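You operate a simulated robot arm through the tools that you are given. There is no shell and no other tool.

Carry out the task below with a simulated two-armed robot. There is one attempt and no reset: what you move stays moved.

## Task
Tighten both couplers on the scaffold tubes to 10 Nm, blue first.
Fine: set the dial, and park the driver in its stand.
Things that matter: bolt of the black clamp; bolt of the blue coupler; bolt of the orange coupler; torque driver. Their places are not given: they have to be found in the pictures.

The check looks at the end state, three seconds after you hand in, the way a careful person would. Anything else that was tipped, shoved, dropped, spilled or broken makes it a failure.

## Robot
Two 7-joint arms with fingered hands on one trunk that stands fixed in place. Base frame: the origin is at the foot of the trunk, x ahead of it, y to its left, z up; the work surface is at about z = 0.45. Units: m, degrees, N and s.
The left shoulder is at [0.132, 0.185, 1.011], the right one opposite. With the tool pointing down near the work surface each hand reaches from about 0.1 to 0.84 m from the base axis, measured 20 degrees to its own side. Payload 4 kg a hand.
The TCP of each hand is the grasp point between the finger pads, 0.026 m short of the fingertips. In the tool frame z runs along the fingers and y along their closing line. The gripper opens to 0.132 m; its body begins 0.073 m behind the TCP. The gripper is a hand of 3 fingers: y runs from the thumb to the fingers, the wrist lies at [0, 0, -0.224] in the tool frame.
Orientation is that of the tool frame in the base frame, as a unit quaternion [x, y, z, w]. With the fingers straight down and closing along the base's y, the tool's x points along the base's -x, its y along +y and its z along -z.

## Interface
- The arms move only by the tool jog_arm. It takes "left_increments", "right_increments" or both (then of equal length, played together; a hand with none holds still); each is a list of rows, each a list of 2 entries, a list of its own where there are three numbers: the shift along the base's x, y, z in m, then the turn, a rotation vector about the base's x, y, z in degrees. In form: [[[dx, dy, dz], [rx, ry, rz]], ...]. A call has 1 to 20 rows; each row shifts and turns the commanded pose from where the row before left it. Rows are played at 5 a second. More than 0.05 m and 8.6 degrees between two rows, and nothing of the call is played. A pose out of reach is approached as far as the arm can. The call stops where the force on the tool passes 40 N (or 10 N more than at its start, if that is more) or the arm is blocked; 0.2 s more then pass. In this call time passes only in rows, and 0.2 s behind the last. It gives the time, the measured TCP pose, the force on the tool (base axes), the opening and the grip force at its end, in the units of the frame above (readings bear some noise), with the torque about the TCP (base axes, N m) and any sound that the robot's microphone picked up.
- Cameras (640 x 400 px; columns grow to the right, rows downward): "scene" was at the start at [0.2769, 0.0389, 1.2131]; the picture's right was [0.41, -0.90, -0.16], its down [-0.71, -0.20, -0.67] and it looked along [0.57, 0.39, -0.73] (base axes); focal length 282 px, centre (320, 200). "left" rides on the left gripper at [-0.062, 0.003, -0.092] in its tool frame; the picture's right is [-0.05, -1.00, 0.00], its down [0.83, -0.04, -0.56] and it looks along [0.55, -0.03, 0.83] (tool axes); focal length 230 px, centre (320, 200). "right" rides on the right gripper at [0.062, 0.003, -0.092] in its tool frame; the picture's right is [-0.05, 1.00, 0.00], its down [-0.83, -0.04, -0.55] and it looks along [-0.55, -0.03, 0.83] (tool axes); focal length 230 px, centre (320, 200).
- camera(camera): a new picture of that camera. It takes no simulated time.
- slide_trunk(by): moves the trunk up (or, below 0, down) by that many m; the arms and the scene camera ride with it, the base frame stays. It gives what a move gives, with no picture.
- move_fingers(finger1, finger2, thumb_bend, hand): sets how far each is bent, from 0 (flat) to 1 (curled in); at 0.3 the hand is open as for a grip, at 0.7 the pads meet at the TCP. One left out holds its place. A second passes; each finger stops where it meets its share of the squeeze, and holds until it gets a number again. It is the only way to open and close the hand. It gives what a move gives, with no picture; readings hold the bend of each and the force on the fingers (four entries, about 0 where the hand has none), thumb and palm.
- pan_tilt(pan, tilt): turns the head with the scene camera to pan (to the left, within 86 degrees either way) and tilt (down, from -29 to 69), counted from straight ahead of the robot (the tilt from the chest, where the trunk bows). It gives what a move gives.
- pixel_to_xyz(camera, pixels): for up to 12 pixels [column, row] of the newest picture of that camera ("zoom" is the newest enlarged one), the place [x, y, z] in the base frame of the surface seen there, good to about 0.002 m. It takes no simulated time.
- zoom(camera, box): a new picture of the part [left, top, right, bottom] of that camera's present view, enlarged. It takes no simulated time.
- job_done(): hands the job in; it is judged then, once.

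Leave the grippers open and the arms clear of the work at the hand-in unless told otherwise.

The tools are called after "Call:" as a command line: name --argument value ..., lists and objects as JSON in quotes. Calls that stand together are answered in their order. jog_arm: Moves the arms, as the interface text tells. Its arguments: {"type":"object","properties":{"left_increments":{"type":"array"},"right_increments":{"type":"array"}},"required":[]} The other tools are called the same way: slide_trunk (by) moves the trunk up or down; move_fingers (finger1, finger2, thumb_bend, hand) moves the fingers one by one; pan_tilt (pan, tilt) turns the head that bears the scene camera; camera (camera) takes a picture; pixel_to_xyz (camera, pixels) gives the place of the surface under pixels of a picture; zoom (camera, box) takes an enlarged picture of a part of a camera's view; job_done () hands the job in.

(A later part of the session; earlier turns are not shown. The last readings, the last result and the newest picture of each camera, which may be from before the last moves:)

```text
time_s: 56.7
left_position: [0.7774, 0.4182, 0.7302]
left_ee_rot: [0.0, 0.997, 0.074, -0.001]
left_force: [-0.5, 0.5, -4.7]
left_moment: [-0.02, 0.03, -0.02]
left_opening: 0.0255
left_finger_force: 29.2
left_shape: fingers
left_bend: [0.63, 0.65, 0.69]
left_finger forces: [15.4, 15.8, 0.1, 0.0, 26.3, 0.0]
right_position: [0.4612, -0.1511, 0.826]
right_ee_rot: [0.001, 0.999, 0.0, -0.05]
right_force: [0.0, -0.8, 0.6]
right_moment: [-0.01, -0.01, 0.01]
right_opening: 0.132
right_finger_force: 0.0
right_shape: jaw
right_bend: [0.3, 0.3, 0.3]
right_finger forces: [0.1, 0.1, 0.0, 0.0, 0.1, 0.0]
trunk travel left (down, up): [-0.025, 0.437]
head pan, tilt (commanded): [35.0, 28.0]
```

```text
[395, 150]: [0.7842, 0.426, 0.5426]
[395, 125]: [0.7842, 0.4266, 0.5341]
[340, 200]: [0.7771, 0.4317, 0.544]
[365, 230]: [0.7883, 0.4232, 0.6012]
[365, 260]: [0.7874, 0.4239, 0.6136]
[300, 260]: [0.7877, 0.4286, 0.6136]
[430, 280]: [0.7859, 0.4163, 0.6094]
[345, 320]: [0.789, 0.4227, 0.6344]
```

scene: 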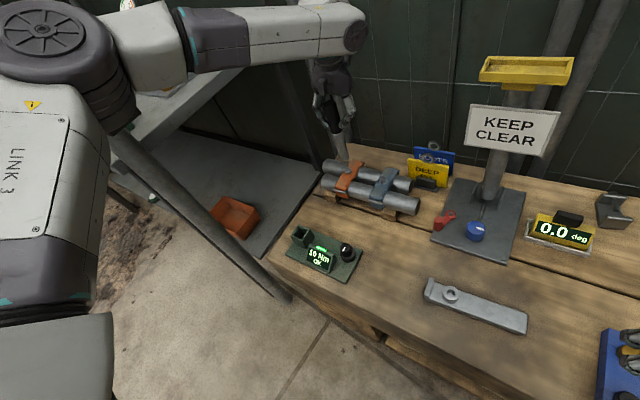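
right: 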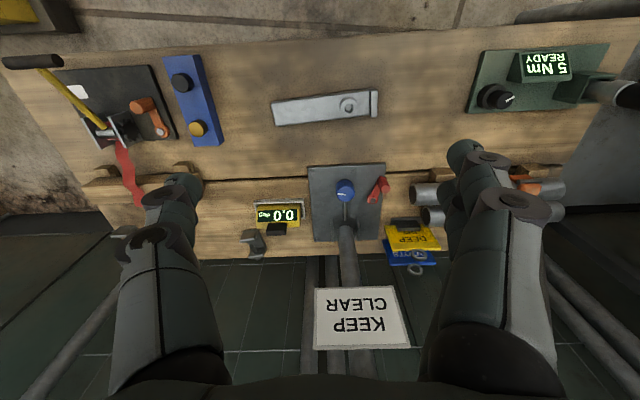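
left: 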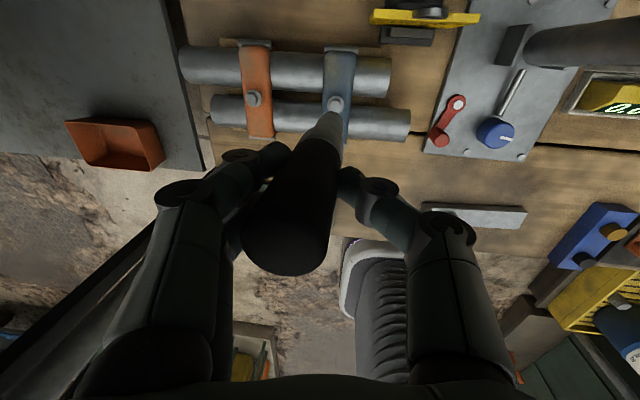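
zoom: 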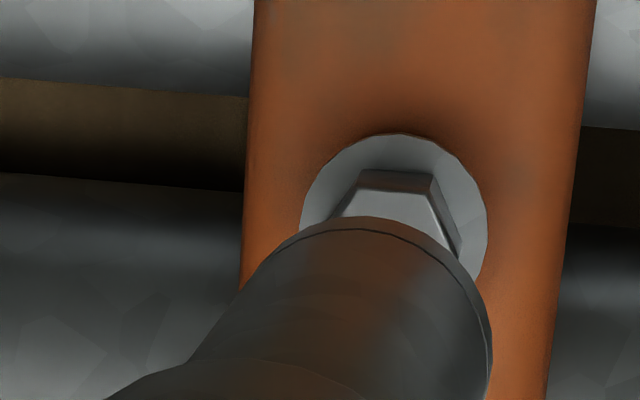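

Both cameras show the tip needs about +2.8 mm in y, and the driver leans ≈1.3° (top toward +y). A +1.3° turn about x fixes both at once. Then I'll descend 33 mm.

Call:
jog_arm --left_increments '[[[0, 0, 0], [1.3, 0, 0]], [[0, 0, -0.015], [0, 0, 0]], [[0, 0, -0.012], [0, 0, 0]], [[0, 0, -0.006], [0, 0, 0]], [[0, 0, 0], [0, 0, 0]]]'

Call:
zoom --camera "scene" --box '[330, 145, 370, 190]'

Call:
zoom --camera "left" --box '[305, 90, 355, 130]'

```text
time_s: 57.9
left_position: [0.7756, 0.417, 0.6973]
left_ee_rot: [0.001, 0.996, 0.085, 0.0]
left_force: [0.7, -0.3, -4.4]
left_moment: [-0.02, -0.01, 0.01]
left_opening: 0.0256
left_finger_force: 28.8
left_shape: fingers
left_bend: [0.63, 0.65, 0.69]
left_finger forces: [15.6, 15.8, 0.1, 0.0, 26.3, 0.0]
right_position: [0.4606, -0.1515, 0.8274]
right_ee_rot: [0.001, 0.999, 0.0, -0.049]
right_force: [-0.3, 0.2, -0.5]
right_moment: [0.02, 0.05, 0.02]
right_opening: 0.1319
right_finger_force: 0.1
right_shape: jaw
right_bend: [0.3, 0.3, 0.3]
right_finger forces: [0.0, 0.0, 0.0, 0.0, 0.0, 0.0]
trunk travel left (down, up): [-0.025, 0.437]
head pan, tilt (commanded): [35.0, 28.0]
```

```text
8.89 times, centred on (350, 168) of scene
```

zoom: 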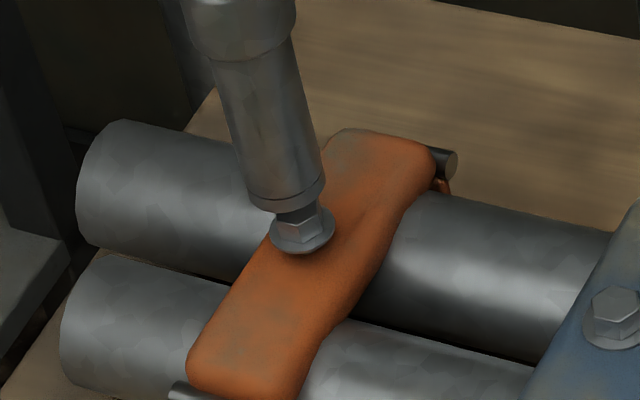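

```text
10.00 times, centred on (330, 110) of left
```

zoom: 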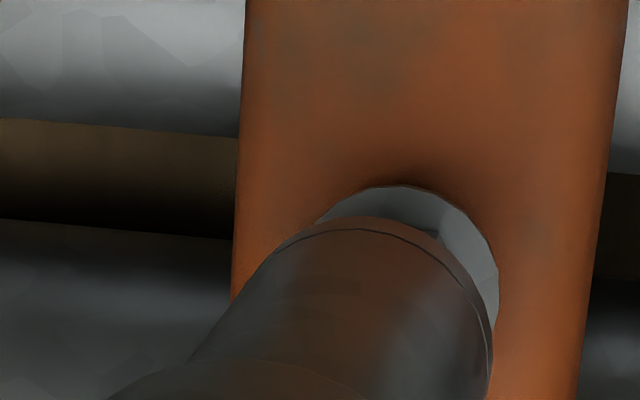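

Slight correction needed: about (+0.9 mm, -1.3 mm). I'll apply it and lower 9 mm.

Call:
jog_arm --left_increments '[[[0.0009, -0.0013, 0], [0, 0, 0]], [[0, 0, -0.003], [0, 0, 0]], [[0, 0, -0.003], [0, 0, 0]], [[0, 0, -0.003], [0, 0, 0]], [[0, 0, 0], [0, 0, 0]]]'

Call:
zoom --camera "scene" --box '[330, 145, 370, 190]'

Call:
zoom --camera "left" --box '[305, 90, 355, 130]'

```text
time_s: 59.1
left_position: [0.7772, 0.416, 0.6871]
left_ee_rot: [0.0, 0.996, 0.086, -0.001]
left_force: [-0.3, -0.4, -3.7]
left_moment: [-0.03, -0.04, 0.02]
left_opening: 0.0258
left_finger_force: 28.7
left_shape: fingers
left_bend: [0.63, 0.65, 0.69]
left_finger forces: [15.6, 15.9, 0.1, 0.1, 26.4, 0.1]
right_position: [0.462, -0.1508, 0.8264]
right_ee_rot: [0.0, 0.999, 0.0, -0.05]
right_force: [-0.5, 0.6, 0.2]
right_moment: [0.02, 0.0, 0.0]
right_opening: 0.132
right_finger_force: 0.0
right_shape: jaw
right_bend: [0.3, 0.3, 0.3]
right_finger forces: [0.1, 0.1, 0.1, 0.0, 0.0, 0.0]
trunk travel left (down, up): [-0.025, 0.437]
head pan, tilt (commanded): [35.0, 28.0]
```

```text
8.89 times, centred on (350, 168) of scene
```

zoom: 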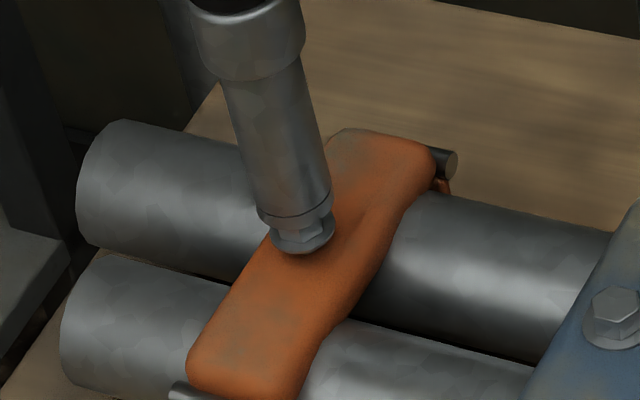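

```text
10.00 times, centred on (330, 110) of left
```

zoom: 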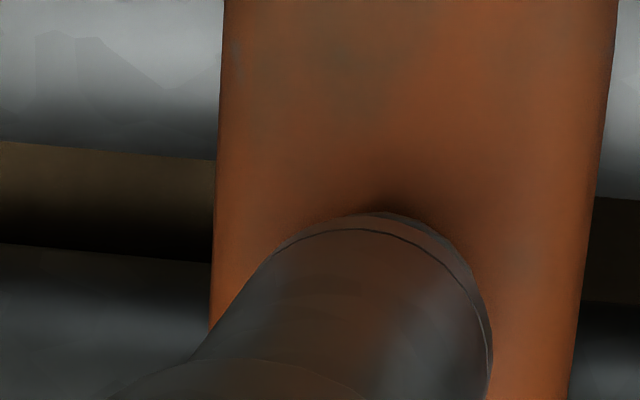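

Well aligned now. I'll continue down in 2 mm steps.

Call:
jog_arm --left_increments '[[[0, 0, -0.002], [0, 0, 0]], [[0, 0, -0.002], [0, 0, 0]], [[0, 0, -0.002], [0, 0, 0]], [[0, 0, 0], [0, 0, 0]]]'

Call:
zoom --camera "scene" --box '[330, 145, 370, 190]'

Call:
zoom --camera "scene" --box '[280, 220, 370, 290]'

```text
time_s: 60.1
left_position: [0.7757, 0.4149, 0.6834]
left_ee_rot: [0.0, 0.996, 0.086, -0.001]
left_force: [-0.3, -0.5, -4.4]
left_moment: [-0.05, -0.02, 0.02]
left_opening: 0.0254
left_finger_force: 29.1
left_shape: fingers
left_bend: [0.63, 0.65, 0.69]
left_finger forces: [15.6, 15.8, 0.0, 0.1, 26.2, 0.1]
right_position: [0.4615, -0.1511, 0.8283]
right_ee_rot: [0.0, 0.999, 0.0, -0.049]
right_force: [-0.4, 0.3, 0.1]
right_moment: [0.02, -0.01, -0.03]
right_opening: 0.1319
right_finger_force: 0.0
right_shape: jaw
right_bend: [0.3, 0.3, 0.3]
right_finger forces: [0.1, 0.0, 0.0, 0.1, 0.0, 0.0]
trunk travel left (down, up): [-0.025, 0.437]
head pan, tilt (commanded): [35.0, 28.0]
```

```text
8.89 times, centred on (350, 168) of scene
```

zoom: 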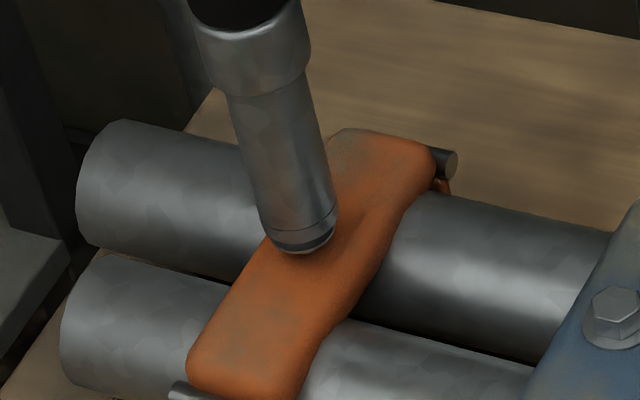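

```text
5.71 times, centred on (325, 255) of scene
```

zoom: 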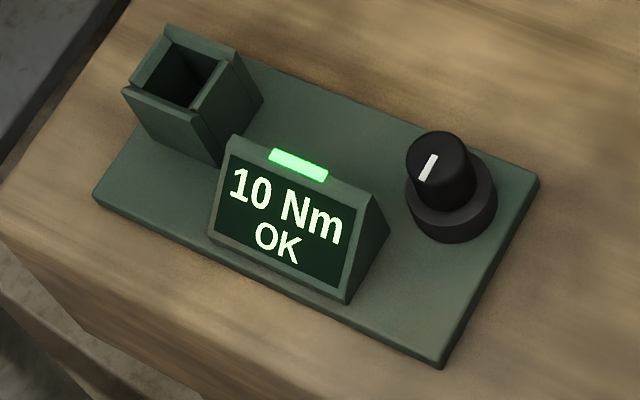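

The socket is over the hex with no jam; display still shows the blue OK. I'll press down further and follow.

Call:
jog_arm --left_increments '[[[0, 0, -0.002], [0, 0, 0]], [[0, 0, -0.002], [0, 0, 0]], [[0, 0, -0.001], [0, 0, 0]]]'

Call:
zoom --camera "scene" --box '[330, 145, 370, 190]'

Call:
zoom --camera "scene" --box '[280, 220, 370, 290]'

```text
time_s: 60.9
left_position: [0.7765, 0.4171, 0.6802]
left_ee_rot: [0.0, 0.996, 0.086, 0.001]
left_force: [-0.6, 0.3, 4.0]
left_moment: [-0.02, 0.03, 0.0]
left_opening: 0.0254
left_finger_force: 29.5
left_shape: fingers
left_bend: [0.63, 0.65, 0.69]
left_finger forces: [15.7, 16.1, 0.0, 0.1, 27.3, 0.1]
right_position: [0.4605, -0.1526, 0.8276]
right_ee_rot: [0.0, 0.999, 0.001, -0.05]
right_force: [-0.2, -1.2, -0.7]
right_moment: [0.01, 0.0, 0.02]
right_opening: 0.1317
right_finger_force: 0.1
right_shape: jaw
right_bend: [0.3, 0.3, 0.3]
right_finger forces: [0.0, 0.0, 0.1, 0.0, 0.0, 0.1]
trunk travel left (down, up): [-0.025, 0.437]
head pan, tilt (commanded): [35.0, 28.0]
```

```text
8.89 times, centred on (350, 168) of scene
```

zoom: 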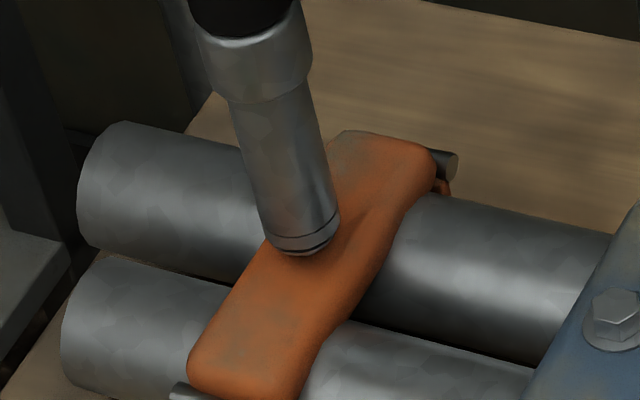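

```text
5.71 times, centred on (325, 255) of scene
```

zoom: 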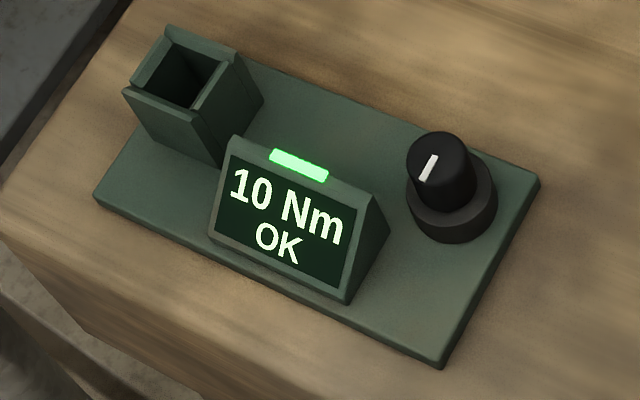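

Contact: about 8 N of push. I'll follow down slowly to start it.

Call:
jog_arm --left_increments '[[[0, 0, -0.001], [0, 0, 0]], [[0, 0, -0.001], [0, 0, 0]], [[0, 0, -0.001], [0, 0, 0]]]'

Call:
zoom --camera "scene" --box '[330, 145, 370, 190]'

Call:
zoom --camera "scene" --box '[280, 220, 370, 290]'

```text
time_s: 61.7
left_position: [0.7757, 0.416, 0.6753]
left_ee_rot: [0.0, 0.996, 0.085, 0.0]
left_force: [-1.4, 0.0, -2.6]
left_moment: [-0.1, 0.01, 0.01]
left_opening: 0.0257
left_finger_force: 29.2
left_shape: fingers
left_bend: [0.63, 0.65, 0.69]
left_finger forces: [15.8, 16.0, 0.1, 0.0, 26.9, 0.0]
right_position: [0.4606, -0.1522, 0.8272]
right_ee_rot: [0.0, 0.999, 0.0, -0.049]
right_force: [0.2, 0.3, 0.8]
right_moment: [0.01, 0.0, 0.0]
right_opening: 0.1319
right_finger_force: 0.0
right_shape: jaw
right_bend: [0.3, 0.3, 0.3]
right_finger forces: [0.0, 0.1, 0.0, 0.1, 0.0, 0.0]
trunk travel left (down, up): [-0.025, 0.437]
head pan, tilt (commanded): [35.0, 28.0]
```

```text
8.89 times, centred on (350, 168) of scene
```

zoom: 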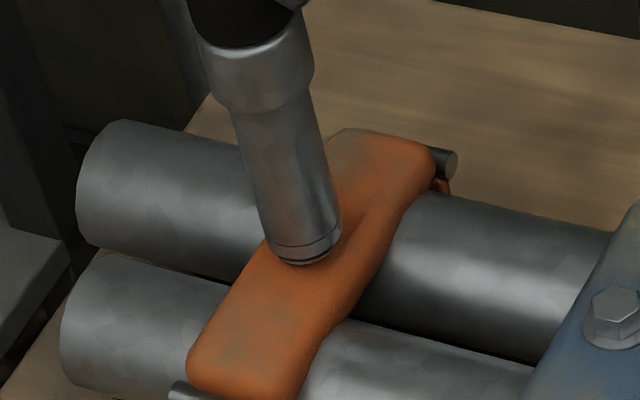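

```text
5.71 times, centred on (325, 255) of scene
```

zoom: 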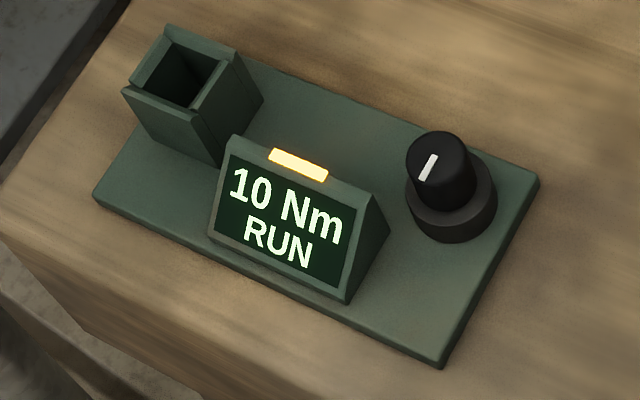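

"10 Nm RUN" on the orange bolt. I'll keep following it down.

Call:
jog_arm --left_increments '[[[0, 0, -0.0015], [0, 0, 0]], [[0, 0, -0.0015], [0, 0, 0]], [[0, 0, -0.001], [0, 0, 0]], [[0, 0, -0.001], [0, 0, 0]], [[0, 0, -0.001], [0, 0, 0]]]'

Call:
zoom --camera "scene" --box '[280, 220, 370, 290]'

Call:
zoom --camera "scene" --box '[330, 145, 370, 190]'

```text
time_s: 62.9
left_position: [0.7768, 0.4148, 0.6718]
left_ee_rot: [-0.001, 0.996, 0.086, 0.003]
left_force: [-0.1, 0.6, 7.2]
left_moment: [0.1, 0.02, -0.01]
left_opening: 0.0255
left_finger_force: 30.0
left_shape: fingers
left_bend: [0.63, 0.65, 0.69]
left_finger forces: [16.2, 16.8, 0.1, 0.0, 28.0, 0.0]
right_position: [0.4601, -0.1528, 0.828]
right_ee_rot: [0.0, 0.999, 0.001, -0.049]
right_force: [0.6, 0.2, -0.7]
right_moment: [0.01, -0.01, -0.05]
right_opening: 0.1318
right_finger_force: 0.0
right_shape: jaw
right_bend: [0.3, 0.3, 0.3]
right_finger forces: [0.0, 0.0, 0.1, 0.0, 0.1, 0.0]
trunk travel left (down, up): [-0.025, 0.437]
head pan, tilt (commanded): [35.0, 28.0]
```

```text
5.71 times, centred on (325, 255) of scene
```

zoom: 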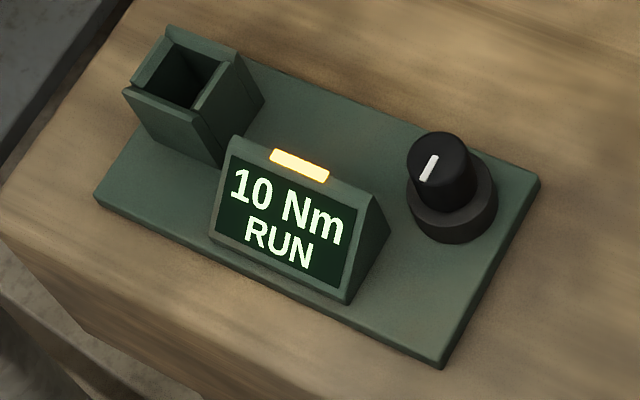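

```text
8.89 times, centred on (350, 168) of scene
```

zoom: 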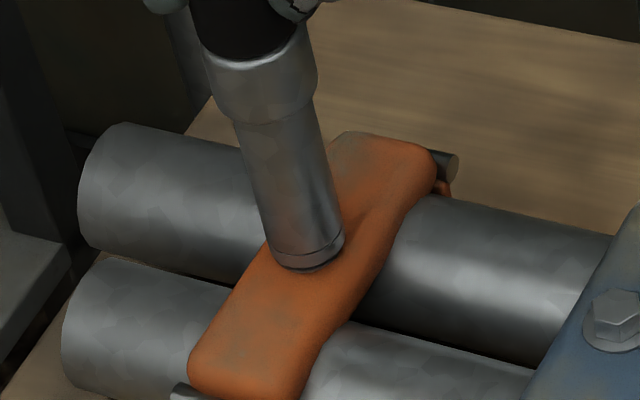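

Still running, pushing ≈12 N. I'll hold and push a little further.

Call:
jog_arm --left_increments '[[[0, 0, -0.0005], [0, 0, 0]], [[0, 0, -0.0005], [0, 0, 0]], [[0, 0, 0], [0, 0, 0]]]'

Call:
zoom --camera "scene" --box '[280, 220, 370, 290]'

Call:
zoom --camera "scene" --box '[330, 145, 370, 190]'

```text
time_s: 63.7
left_position: [0.775, 0.4155, 0.6692]
left_ee_rot: [0.0, 0.996, 0.086, 0.002]
left_force: [-0.7, 0.5, 15.7]
left_moment: [0.27, -0.03, 0.04]
left_opening: 0.0256
left_finger_force: 30.7
left_shape: fingers
left_bend: [0.63, 0.65, 0.69]
left_finger forces: [16.3, 17.3, 0.0, 0.1, 27.9, 0.1]
right_position: [0.4602, -0.1514, 0.8282]
right_ee_rot: [0.001, 0.999, -0.001, -0.048]
right_force: [-0.3, -0.3, -0.4]
right_moment: [0.03, -0.01, -0.02]
right_opening: 0.1317
right_finger_force: 0.1
right_shape: jaw
right_bend: [0.3, 0.3, 0.3]
right_finger forces: [0.0, 0.0, 0.0, 0.0, 0.1, 0.0]
trunk travel left (down, up): [-0.025, 0.437]
head pan, tilt (commanded): [35.0, 28.0]
```

```text
5.71 times, centred on (325, 255) of scene
```

zoom: 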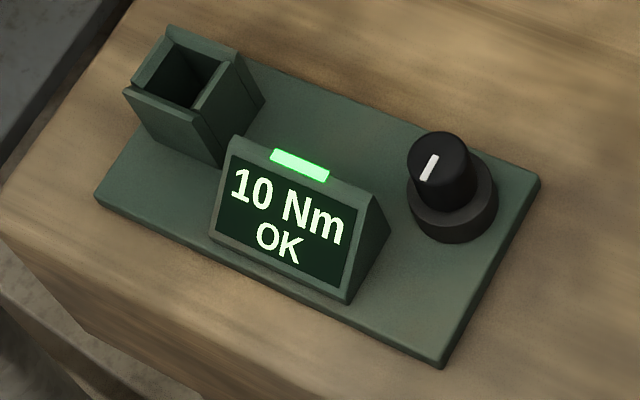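

```text
8.89 times, centred on (350, 168) of scene
```

zoom: 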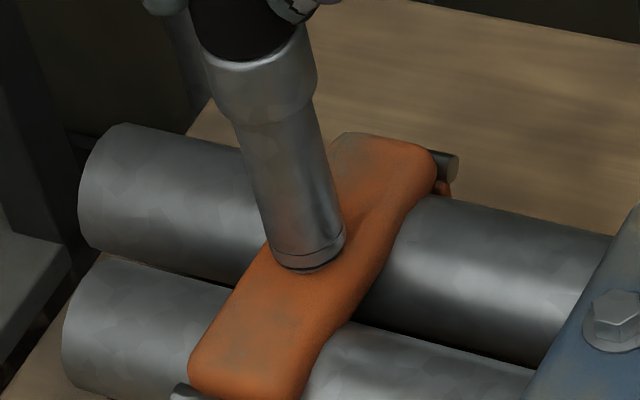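

"10 Nm OK" for the orange coupler as well. I'll lift straight off.

Call:
jog_arm --left_increments '[[[0, 0, 0.008], [0, 0, 0]], [[0, 0, 0.01], [0, 0, 0]], [[0, 0, 0.02], [0, 0, 0]], [[0, 0, 0.03], [0, 0, 0]], [[0, 0, 0.03], [0, 0, 0]], [[0, 0, 0], [0, 0, 0]]]'

Call:
camera --camera "scene"

Call:
zoom --camera "scene" --box '[320, 150, 420, 220]'

```text
time_s: 65.1
left_position: [0.7773, 0.4151, 0.7669]
left_ee_rot: [0.0, 0.996, 0.085, 0.0]
left_force: [0.7, -0.1, -4.8]
left_moment: [-0.05, -0.02, -0.01]
left_opening: 0.0259
left_finger_force: 29.3
left_shape: fingers
left_bend: [0.63, 0.65, 0.69]
left_finger forces: [15.8, 16.0, 0.0, 0.0, 26.4, 0.0]
right_position: [0.4625, -0.1507, 0.8261]
right_ee_rot: [0.0, 0.999, -0.001, -0.05]
right_force: [0.5, 0.3, 0.2]
right_moment: [0.02, 0.03, 0.0]
right_opening: 0.1319
right_finger_force: 0.0
right_shape: jaw
right_bend: [0.3, 0.3, 0.3]
right_finger forces: [0.1, 0.0, 0.0, 0.0, 0.0, 0.0]
trunk travel left (down, up): [-0.025, 0.437]
head pan, tilt (commanded): [35.0, 28.0]
```

```text
taken
```

scene: 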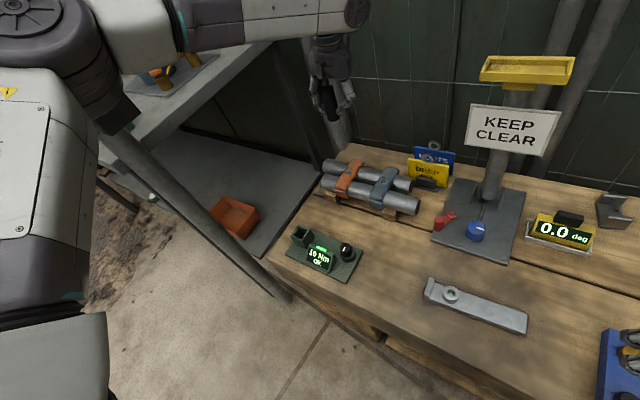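

```text
5.71 times, centred on (370, 185) of scene
```

zoom: 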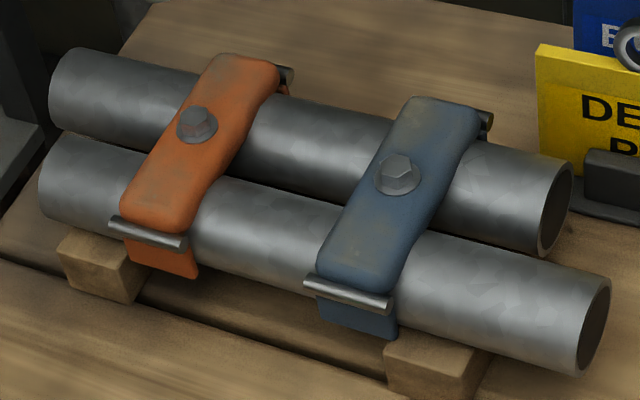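

Both bolt heads now sit down on their clamps. I'll measure their heights, and the holder opening for parking.

Call:
pixel_to_xyz --camera "zoom" --pixels '[[197, 117], [398, 166], [198, 140], [398, 192]]'

Call:
zoom --camera "scene" --box '[285, 220, 325, 260]'

Call:
pixel_to_xyz --camera "zoom" --pixels '[[200, 60], [300, 30], [365, 115], [250, 185], [385, 95], [150, 150], [260, 100], [215, 130], [280, 160], [200, 150]]'

```text
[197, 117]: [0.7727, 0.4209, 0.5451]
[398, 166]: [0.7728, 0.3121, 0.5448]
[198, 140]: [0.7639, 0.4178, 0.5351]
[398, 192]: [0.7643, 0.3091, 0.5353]
```

```text
10.00 times, centred on (305, 240) of scene
```

zoom: 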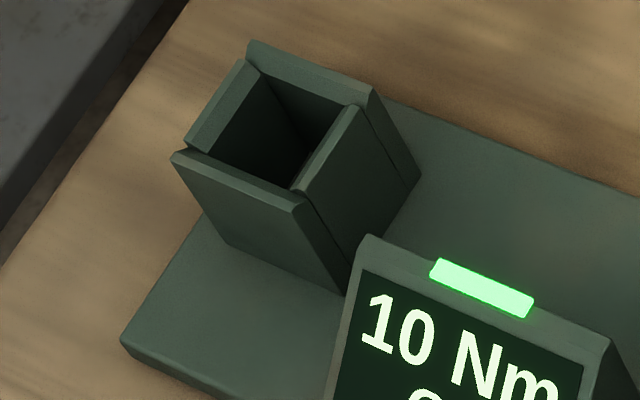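

```text
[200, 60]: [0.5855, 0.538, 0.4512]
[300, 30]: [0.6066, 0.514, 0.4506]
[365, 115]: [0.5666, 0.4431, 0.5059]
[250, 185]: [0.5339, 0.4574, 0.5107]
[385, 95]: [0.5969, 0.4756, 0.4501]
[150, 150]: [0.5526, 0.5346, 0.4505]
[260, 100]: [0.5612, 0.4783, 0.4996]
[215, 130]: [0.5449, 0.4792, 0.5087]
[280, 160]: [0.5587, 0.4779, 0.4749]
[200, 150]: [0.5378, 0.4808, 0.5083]
```

Both heads dropped by the same 8 mm to z=0.545. Next, the holder's four rim walls for the exact centre.

Call:
pixel_to_xyz --camera "zoom" --pixels '[[222, 105], [328, 150], [310, 72], [240, 176], [252, 58], [362, 98], [190, 148], [298, 195], [182, 160], [305, 200], [370, 90], [255, 45]]'

Call:
zoom --camera "scene" --box '[310, 90, 370, 160]'

```text
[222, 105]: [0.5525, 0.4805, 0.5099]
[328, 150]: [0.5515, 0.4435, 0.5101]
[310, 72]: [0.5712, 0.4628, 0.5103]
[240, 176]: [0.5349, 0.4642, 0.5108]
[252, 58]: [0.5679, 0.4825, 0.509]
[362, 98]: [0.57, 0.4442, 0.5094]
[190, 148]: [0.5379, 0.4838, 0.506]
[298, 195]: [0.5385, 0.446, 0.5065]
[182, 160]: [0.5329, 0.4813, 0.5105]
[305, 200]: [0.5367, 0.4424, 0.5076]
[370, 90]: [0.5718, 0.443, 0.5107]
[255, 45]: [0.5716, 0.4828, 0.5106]
```

```text
5.71 times, centred on (340, 125) of scene
```

zoom: 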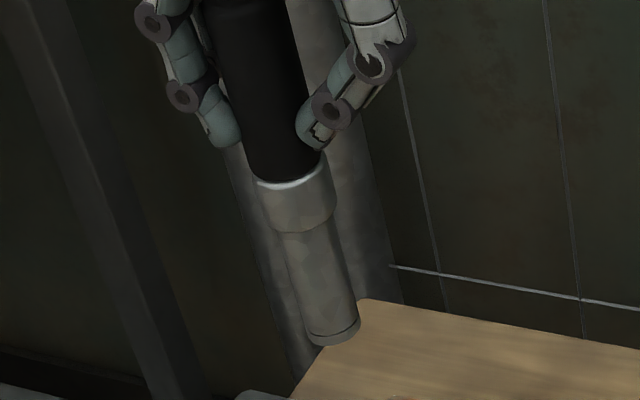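

Holder centre: (0.553, 0.462), rim z≈0.510, with about 5 mm clearance around the nose. I'll measure the driver's present tip position and lean.

Call:
pixel_to_xyz --camera "zoom" --pixels '[[333, 330], [310, 335], [357, 322], [320, 280], [310, 245], [295, 205], [282, 150], [265, 90]]'

Call:
zoom --camera "left" --box '[230, 80, 390, 280]'

Call:
pixel_to_xyz --camera "zoom" --pixels '[[350, 75], [350, 85], [330, 90], [375, 95], [345, 120], [330, 150], [285, 290], [275, 330], [265, 330]]'

```text
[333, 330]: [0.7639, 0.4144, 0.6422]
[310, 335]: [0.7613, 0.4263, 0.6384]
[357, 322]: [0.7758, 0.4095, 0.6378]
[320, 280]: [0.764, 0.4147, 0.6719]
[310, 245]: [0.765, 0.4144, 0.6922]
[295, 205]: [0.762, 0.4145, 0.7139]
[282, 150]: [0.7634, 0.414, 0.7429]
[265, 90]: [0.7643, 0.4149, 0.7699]
```

```text
2.00 times, centred on (310, 180) of left
```

zoom: 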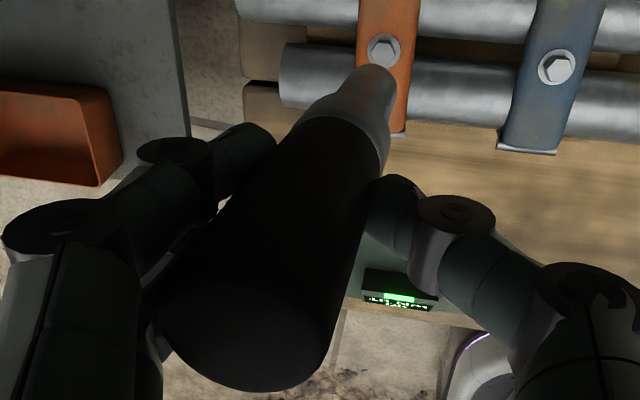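

```text
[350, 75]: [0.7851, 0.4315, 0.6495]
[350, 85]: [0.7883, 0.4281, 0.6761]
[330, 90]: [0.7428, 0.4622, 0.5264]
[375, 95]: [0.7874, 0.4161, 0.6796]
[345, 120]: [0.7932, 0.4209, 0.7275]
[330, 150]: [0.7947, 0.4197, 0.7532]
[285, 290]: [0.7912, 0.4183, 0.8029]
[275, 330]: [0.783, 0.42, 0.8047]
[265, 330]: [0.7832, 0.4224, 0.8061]
```

The tip is around (0.7725, 0.421, 0.638) with ≈1.7° lean. I'll carry it back at this height to above the holder, straightening +1.7° on the way.

Call:
jog_arm --left_increments '[[[-0.0365, 0.006, 0], [0.9, 0, 0]], [[-0.0365, 0.006, 0], [0.8, 0, 0]], [[-0.0365, 0.006, 0], [0, 0, 0]], [[-0.0365, 0.006, 0], [0, 0, 0]], [[-0.0365, 0.006, 0], [0, 0, 0]], [[-0.0365, 0.006, 0], [0, 0, 0]], [[0, 0, 0], [0, 0, 0]]]'

Call:
camera --camera "scene"

Call:
camera --camera "left"

```text
time_s: 66.7
left_position: [0.5587, 0.4504, 0.7665]
left_ee_rot: [0.001, 0.995, 0.101, 0.0]
left_force: [0.4, -0.2, -3.7]
left_moment: [-0.06, 0.02, 0.01]
left_opening: 0.0256
left_finger_force: 28.5
left_shape: fingers
left_bend: [0.63, 0.65, 0.69]
left_finger forces: [15.6, 15.9, 0.0, 0.1, 25.5, 0.0]
right_position: [0.4614, -0.1518, 0.8271]
right_ee_rot: [0.0, 0.999, 0.001, -0.049]
right_force: [0.1, 0.4, 0.4]
right_moment: [-0.02, 0.03, -0.02]
right_opening: 0.1319
right_finger_force: 0.1
right_shape: jaw
right_bend: [0.3, 0.3, 0.3]
right_finger forces: [0.1, 0.0, 0.1, 0.1, 0.0, 0.1]
trunk travel left (down, up): [-0.025, 0.437]
head pan, tilt (commanded): [35.0, 28.0]
```

```text
taken
```

scene: 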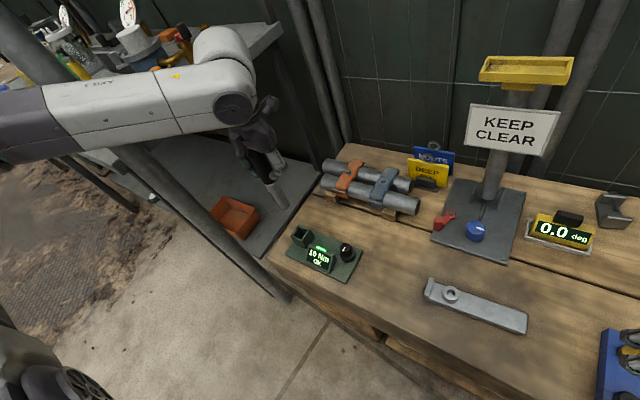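

```text
taken
```

left: 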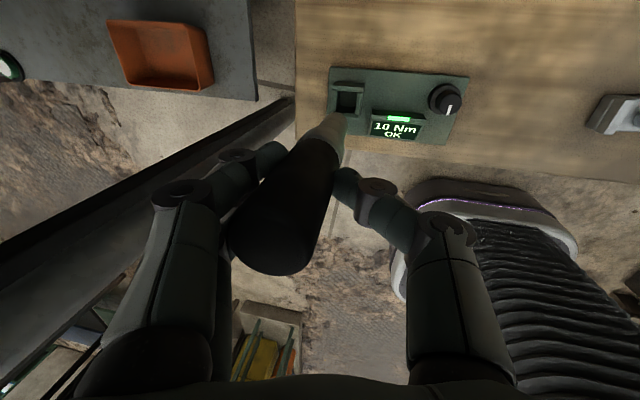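

Above the holder now. I'll zoom to measure the tip and handle.

Call:
zoom --camera "scene" --box '[250, 150, 310, 220]'

Call:
pixel_to_xyz --camera "zoom" --pixels '[[330, 315], [305, 320], [352, 308], [315, 270], [300, 230], [285, 190], [265, 140], [250, 100]]'

Call:
zoom --camera "left" --box '[285, 60, 385, 160]'

Call:
pixel_to_xyz --camera "zoom" --pixels '[[375, 218], [350, 225], [395, 235], [365, 240], [330, 330], [330, 130], [430, 130], [370, 105], [340, 180]]'

```text
5.71 times, centred on (280, 185) of scene
```

zoom: 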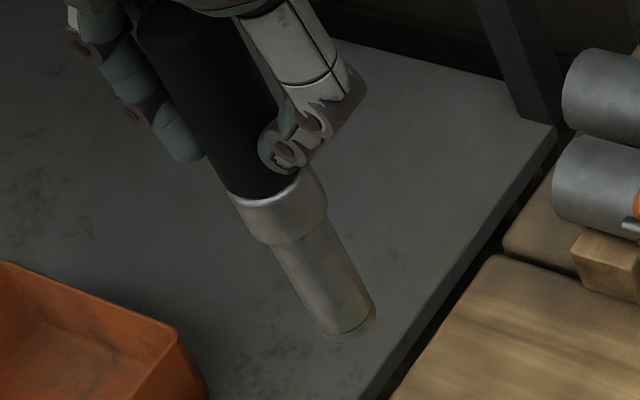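

```text
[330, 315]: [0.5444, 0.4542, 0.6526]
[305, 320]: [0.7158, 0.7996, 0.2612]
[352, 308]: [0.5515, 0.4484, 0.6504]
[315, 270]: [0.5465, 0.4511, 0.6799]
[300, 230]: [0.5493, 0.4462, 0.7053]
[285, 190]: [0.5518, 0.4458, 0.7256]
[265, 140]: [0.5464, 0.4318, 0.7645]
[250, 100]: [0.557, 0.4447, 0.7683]
```

```text
4.00 times, centred on (335, 110) of left
```

zoom: 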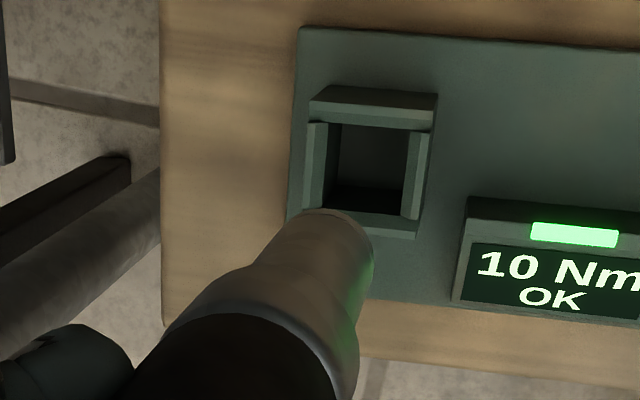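

```text
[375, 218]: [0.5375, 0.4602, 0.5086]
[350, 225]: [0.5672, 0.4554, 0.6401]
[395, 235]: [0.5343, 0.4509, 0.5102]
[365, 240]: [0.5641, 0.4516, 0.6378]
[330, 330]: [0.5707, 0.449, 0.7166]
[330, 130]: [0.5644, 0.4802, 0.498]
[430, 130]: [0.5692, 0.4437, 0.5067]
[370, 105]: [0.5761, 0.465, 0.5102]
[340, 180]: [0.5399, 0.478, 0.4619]
```

The tip is at ≈(0.5555, 0.4595) versus holder centre (0.553, 0.462), and the driver is upright. I'll shift (-2.5 mm, +2.5 mm) and descend 0.105 m to just above the rim.

Call:
jog_arm --left_increments '[[[-0.0025, 0.0025, 0], [0, 0, 0]], [[0, 0, -0.035], [0, 0, 0]], [[0, 0, -0.035], [0, 0, 0]], [[0, 0, -0.025], [0, 0, 0]], [[0, 0, -0.01], [0, 0, 0]], [[0, 0, 0], [0, 0, 0]]]'

Call:
zoom --camera "scene" --box '[265, 195, 345, 265]'

Call:
zoom --camera "left" --box '[285, 60, 385, 160]'

```text
time_s: 68.1
left_position: [0.5556, 0.4532, 0.6612]
left_ee_rot: [-0.001, 0.995, 0.1, 0.0]
left_force: [-1.1, -0.9, -4.0]
left_moment: [-0.05, -0.02, 0.03]
left_opening: 0.0254
left_finger_force: 28.2
left_shape: fingers
left_bend: [0.63, 0.65, 0.69]
left_finger forces: [15.5, 15.7, 0.0, 0.0, 25.4, 0.0]
right_position: [0.462, -0.1505, 0.8264]
right_ee_rot: [0.0, 0.999, -0.001, -0.049]
right_force: [-0.5, -0.3, 0.0]
right_moment: [0.03, -0.01, 0.01]
right_opening: 0.1318
right_finger_force: 0.1
right_shape: jaw
right_bend: [0.3, 0.3, 0.3]
right_finger forces: [0.1, 0.0, 0.1, 0.0, 0.0, 0.0]
trunk travel left (down, up): [-0.025, 0.437]
head pan, tilt (commanded): [35.0, 28.0]
```

```text
5.71 times, centred on (305, 230) of scene
```

zoom: 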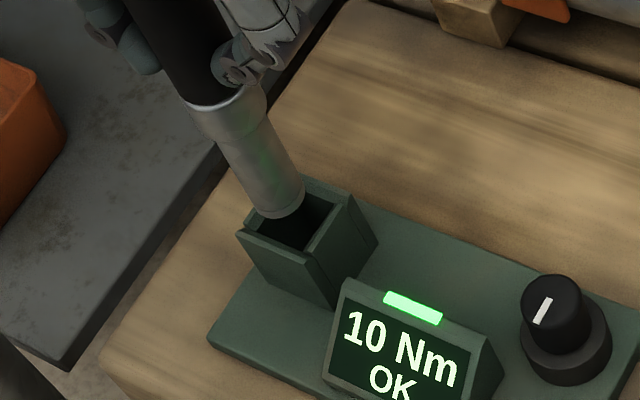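

```text
4.00 times, centred on (335, 110) of left
```

zoom: 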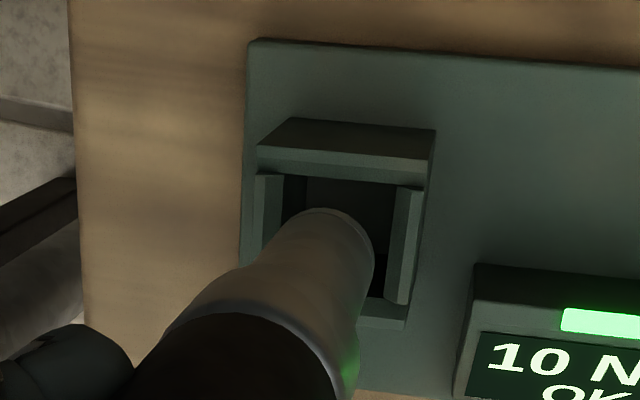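

The nose is centred over the opening. I'll lower 25 mm into the holder and check for contact.

Call:
jog_arm --left_increments '[[[0, 0, -0.01], [0, 0, 0]], [[0, 0, -0.01], [0, 0, 0]], [[0, 0, -0.01], [0, 0, 0]], [[0, 0, 0], [0, 0, 0]]]'

Call:
zoom --camera "scene" --box '[265, 195, 345, 265]'

Call:
zoom --camera "left" --box '[285, 60, 385, 160]'

```text
time_s: 69.1
left_position: [0.5553, 0.4538, 0.6318]
left_ee_rot: [-0.001, 0.995, 0.101, 0.0]
left_force: [0.5, -0.2, -3.4]
left_moment: [-0.04, -0.03, -0.02]
left_opening: 0.0254
left_finger_force: 28.4
left_shape: fingers
left_bend: [0.63, 0.65, 0.69]
left_finger forces: [15.6, 15.6, 0.0, 0.0, 25.4, 0.0]
right_position: [0.4621, -0.151, 0.8275]
right_ee_rot: [0.0, 0.999, -0.001, -0.05]
right_force: [0.8, -0.5, 0.3]
right_moment: [-0.03, -0.03, -0.01]
right_opening: 0.1319
right_finger_force: 0.1
right_shape: jaw
right_bend: [0.3, 0.3, 0.3]
right_finger forces: [0.0, 0.0, 0.0, 0.0, 0.0, 0.1]
trunk travel left (down, up): [-0.025, 0.437]
head pan, tilt (commanded): [35.0, 28.0]
```

```text
5.71 times, centred on (305, 230) of scene
```

zoom: 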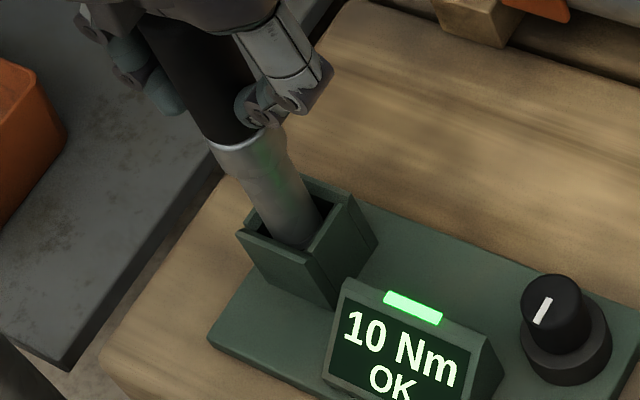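

```text
4.00 times, centred on (335, 110) of left
```

zoom: 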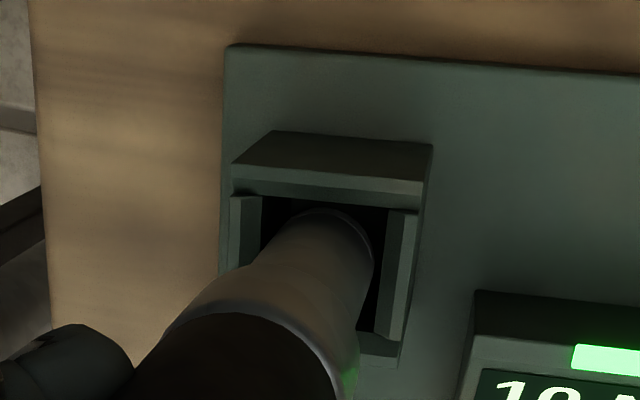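

The nose has entered the holder cleanly. I'll lower further toward the floor: 25 mm, then creep.

Call:
jog_arm --left_increments '[[[0, 0, -0.01], [0, 0, 0]], [[0, 0, -0.01], [0, 0, 0]], [[0, 0, -0.006], [0, 0, 0]], [[0, 0, 0], [0, 0, 0]]]'

Call:
zoom --camera "scene" --box '[265, 195, 345, 265]'

```text
time_s: 70.1
left_position: [0.5534, 0.4521, 0.608]
left_ee_rot: [0.0, 0.995, 0.101, 0.001]
left_force: [0.0, -0.4, -3.9]
left_moment: [-0.05, -0.02, 0.01]
left_opening: 0.0256
left_finger_force: 28.1
left_shape: fingers
left_bend: [0.63, 0.65, 0.69]
left_finger forces: [15.8, 15.7, 0.1, 0.0, 25.3, 0.0]
right_position: [0.4589, -0.1538, 0.8276]
right_ee_rot: [0.0, 0.999, 0.001, -0.049]
right_force: [0.3, -0.2, -0.3]
right_moment: [-0.01, -0.04, -0.03]
right_opening: 0.1318
right_finger_force: 0.0
right_shape: jaw
right_bend: [0.3, 0.3, 0.3]
right_finger forces: [0.1, 0.1, 0.1, 0.0, 0.0, 0.0]
trunk travel left (down, up): [-0.025, 0.437]
head pan, tilt (commanded): [35.0, 28.0]
```

```text
5.71 times, centred on (305, 230) of scene
```

zoom: 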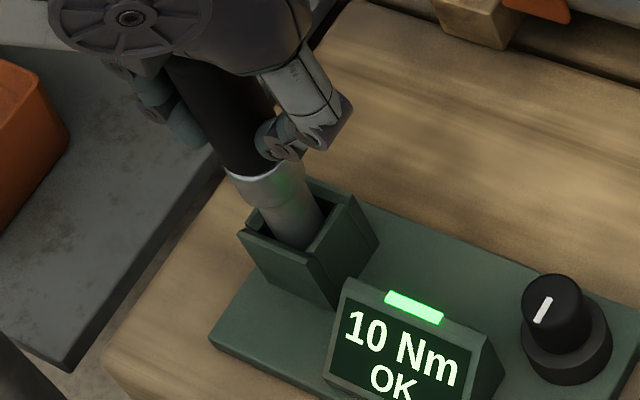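

No contact yet. Creep down in 2 mm steps.

Call:
jog_arm --left_increments '[[[0, 0, -0.003], [0, 0, 0]], [[0, 0, -0.002], [0, 0, 0]], [[0, 0, -0.002], [0, 0, 0]], [[0, 0, 0], [0, 0, 0]]]'

Call:
zoom --camera "scene" --box '[265, 195, 345, 265]'

```text
time_s: 71.1
left_position: [0.5542, 0.4526, 0.6009]
left_ee_rot: [0.0, 0.995, 0.102, 0.002]
left_force: [0.7, 0.2, -3.5]
left_moment: [-0.05, -0.04, 0.03]
left_opening: 0.0256
left_finger_force: 28.9
left_shape: fingers
left_bend: [0.63, 0.65, 0.69]
left_finger forces: [15.9, 15.6, 0.0, 0.1, 25.4, 0.0]
right_position: [0.459, -0.154, 0.828]
right_ee_rot: [0.0, 0.999, 0.001, -0.048]
right_force: [0.5, -0.5, 0.2]
right_moment: [0.0, -0.01, -0.01]
right_opening: 0.1315
right_finger_force: 0.0
right_shape: jaw
right_bend: [0.3, 0.3, 0.3]
right_finger forces: [0.0, 0.1, 0.1, 0.1, 0.1, 0.1]
trunk travel left (down, up): [-0.025, 0.437]
head pan, tilt (commanded): [35.0, 28.0]
```

```text
5.71 times, centred on (305, 230) of scene
```

zoom: 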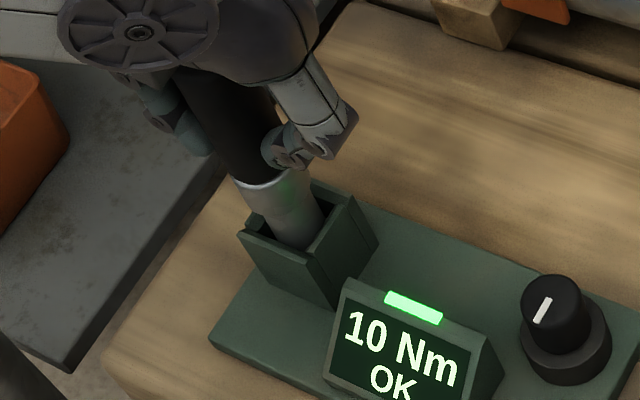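

Call:
jog_arm --left_increments '[[[0, 0, -0.002], [0, 0, 0]], [[0, 0, -0.002], [0, 0, 0]], [[0, 0, 0], [0, 0, 0]]]'

Call:
zoom --camera "left" --box '[230, 60, 390, 280]'

```text
time_s: 71.9
left_position: [0.5536, 0.4526, 0.5971]
left_ee_rot: [0.0, 0.995, 0.102, 0.002]
left_force: [0.3, 0.1, -4.2]
left_moment: [-0.05, 0.01, 0.0]
left_opening: 0.0254
left_finger_force: 28.8
left_shape: fingers
left_bend: [0.63, 0.65, 0.69]
left_finger forces: [15.9, 15.6, 0.0, 0.1, 25.4, 0.1]
right_position: [0.4596, -0.1533, 0.8276]
right_ee_rot: [0.0, 0.999, 0.002, -0.048]
right_force: [0.4, -0.7, 0.1]
right_moment: [-0.04, 0.02, -0.01]
right_opening: 0.1319
right_finger_force: 0.1
right_shape: jaw
right_bend: [0.3, 0.3, 0.3]
right_finger forces: [0.0, 0.0, 0.1, 0.0, 0.0, 0.1]
trunk travel left (down, up): [-0.025, 0.437]
head pan, tilt (commanded): [35.0, 28.0]
```

```text
1.82 times, centred on (310, 170) of left
```

zoom: 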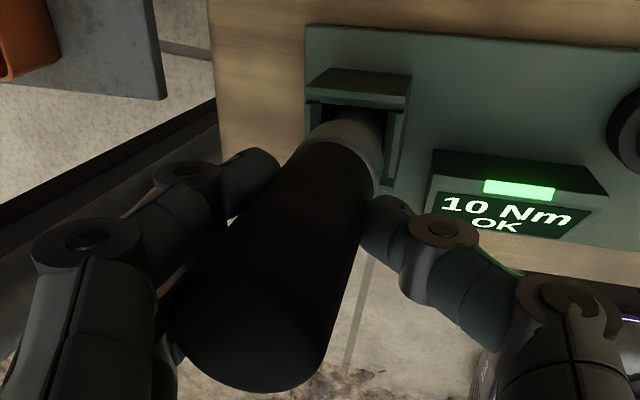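

Still hanging free. I'll measure the handle top height to compare with the original 0.6345.

Call:
pixel_to_xyz --camera "zoom" --pixels '[[260, 330], [240, 340], [290, 320], [350, 125], [345, 110]]'

Call:
jog_arm --left_increments '[[[0, 0, -0.0015], [0, 0, 0]], [[0, 0, -0.0015], [0, 0, 0]], [[0, 0, 0], [0, 0, 0]]]'

```text
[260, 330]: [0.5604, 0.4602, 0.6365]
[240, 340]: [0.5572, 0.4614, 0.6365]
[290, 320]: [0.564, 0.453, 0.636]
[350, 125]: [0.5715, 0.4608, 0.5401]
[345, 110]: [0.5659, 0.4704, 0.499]
```

```text
time_s: 72.7
left_position: [0.5532, 0.4537, 0.5957]
left_ee_rot: [0.0, 0.995, 0.102, 0.001]
left_force: [-0.8, -0.2, -2.1]
left_moment: [-0.04, -0.02, 0.02]
left_opening: 0.0254
left_finger_force: 28.5
left_shape: fingers
left_bend: [0.63, 0.65, 0.69]
left_finger forces: [15.9, 15.9, 0.1, 0.1, 25.7, 0.0]
right_position: [0.46, -0.1529, 0.8283]
right_ee_rot: [0.001, 0.999, 0.002, -0.048]
right_force: [-0.1, -0.2, 0.2]
right_moment: [0.0, 0.01, -0.02]
right_opening: 0.1319
right_finger_force: 0.1
right_shape: jaw
right_bend: [0.3, 0.3, 0.3]
right_finger forces: [0.0, 0.0, 0.1, 0.0, 0.0, 0.1]
trunk travel left (down, up): [-0.025, 0.437]
head pan, tilt (commanded): [35.0, 28.0]
```

The floor has taken about half the weight (-2.1 N). I'll lower 0.7 mm more and then release gently in steps.

Call:
jog_arm --left_increments '[[[0, 0, -0.0007], [0, 0, 0]], [[0, 0, 0], [0, 0, 0]]]'

Call:
move_fingers --hand "left" --finger1 0.62 --finger2 0.63 --thumb_bend 0.67

Call:
zoom --camera "left" --box '[230, 60, 390, 280]'

```text
time_s: 73.3
left_position: [0.5543, 0.4518, 0.595]
left_ee_rot: [-0.001, 0.995, 0.103, 0.002]
left_force: [-0.3, 0.4, 5.3]
left_moment: [0.04, 0.04, 0.01]
left_opening: 0.0255
left_finger_force: 29.2
left_shape: fingers
left_bend: [0.63, 0.65, 0.69]
left_finger forces: [16.6, 16.7, 0.1, 0.0, 26.5, 0.0]
right_position: [0.46, -0.1549, 0.8282]
right_ee_rot: [0.0, 0.999, 0.002, -0.048]
right_force: [0.7, 0.5, 0.0]
right_moment: [-0.03, -0.02, -0.01]
right_opening: 0.132
right_finger_force: 0.1
right_shape: jaw
right_bend: [0.3, 0.3, 0.3]
right_finger forces: [0.0, 0.0, 0.0, 0.0, 0.0, 0.1]
trunk travel left (down, up): [-0.025, 0.437]
head pan, tilt (commanded): [35.0, 28.0]
```

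```text
time_s: 74.3
left_position: [0.5539, 0.4529, 0.5945]
left_ee_rot: [-0.001, 0.995, 0.102, 0.001]
left_force: [-2.6, 1.6, 13.0]
left_moment: [0.19, 0.02, 0.04]
left_opening: 0.0281
left_finger_force: 7.6
left_shape: fingers
left_bend: [0.6, 0.61, 0.67]
left_finger forces: [4.6, 5.7, 0.0, 0.0, 4.5, 0.0]
right_position: [0.4591, -0.1545, 0.8277]
right_ee_rot: [0.0, 0.999, 0.002, -0.048]
right_force: [-0.1, 0.2, -0.1]
right_moment: [0.0, 0.03, -0.01]
right_opening: 0.132
right_finger_force: 0.2
right_shape: jaw
right_bend: [0.3, 0.3, 0.3]
right_finger forces: [0.1, 0.0, 0.0, 0.1, 0.0, 0.0]
trunk travel left (down, up): [-0.025, 0.437]
head pan, tilt (commanded): [35.0, 28.0]
```

```text
1.82 times, centred on (310, 170) of left
```

zoom: 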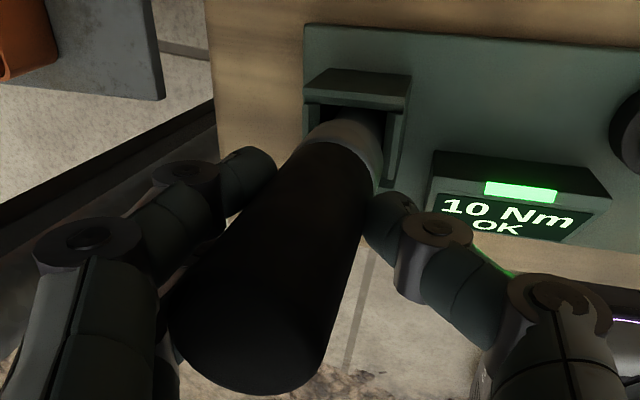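

Grip force is down to about 8 N and the driver stays put. I'll ease off a bit more.

Call:
move_fingers --hand "left" --finger1 0.585 --finger2 0.595 --thumb_bend 0.65

Call:
zoom --camera "left" --box '[230, 60, 390, 280]'

```text
time_s: 75.3
left_position: [0.5537, 0.4529, 0.5923]
left_ee_rot: [0.001, 0.995, 0.102, 0.001]
left_force: [0.1, 0.8, 0.5]
left_moment: [0.0, -0.03, 0.02]
left_opening: 0.0316
left_finger_force: 0.9
left_shape: fingers
left_bend: [0.57, 0.59, 0.65]
left_finger forces: [0.9, 0.8, 0.0, 0.1, 0.3, 0.0]
right_position: [0.4585, -0.1538, 0.828]
right_ee_rot: [0.0, 0.999, 0.002, -0.049]
right_force: [0.2, 0.0, 0.1]
right_moment: [-0.03, 0.0, 0.0]
right_opening: 0.132
right_finger_force: 0.0
right_shape: jaw
right_bend: [0.3, 0.3, 0.3]
right_finger forces: [0.1, 0.0, 0.1, 0.1, 0.0, 0.1]
trunk travel left (down, up): [-0.025, 0.437]
head pan, tilt (commanded): [35.0, 28.0]
```

```text
1.82 times, centred on (310, 170) of left
```

zoom: 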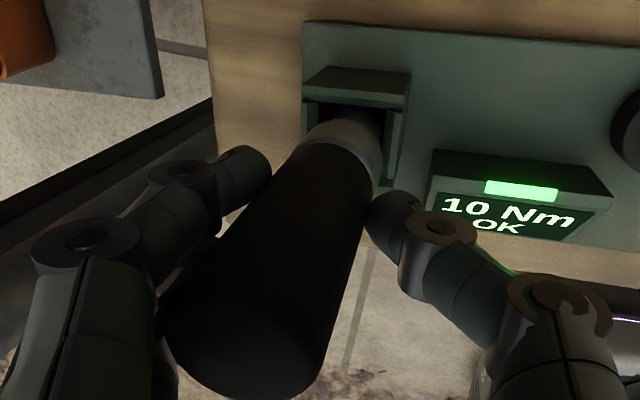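

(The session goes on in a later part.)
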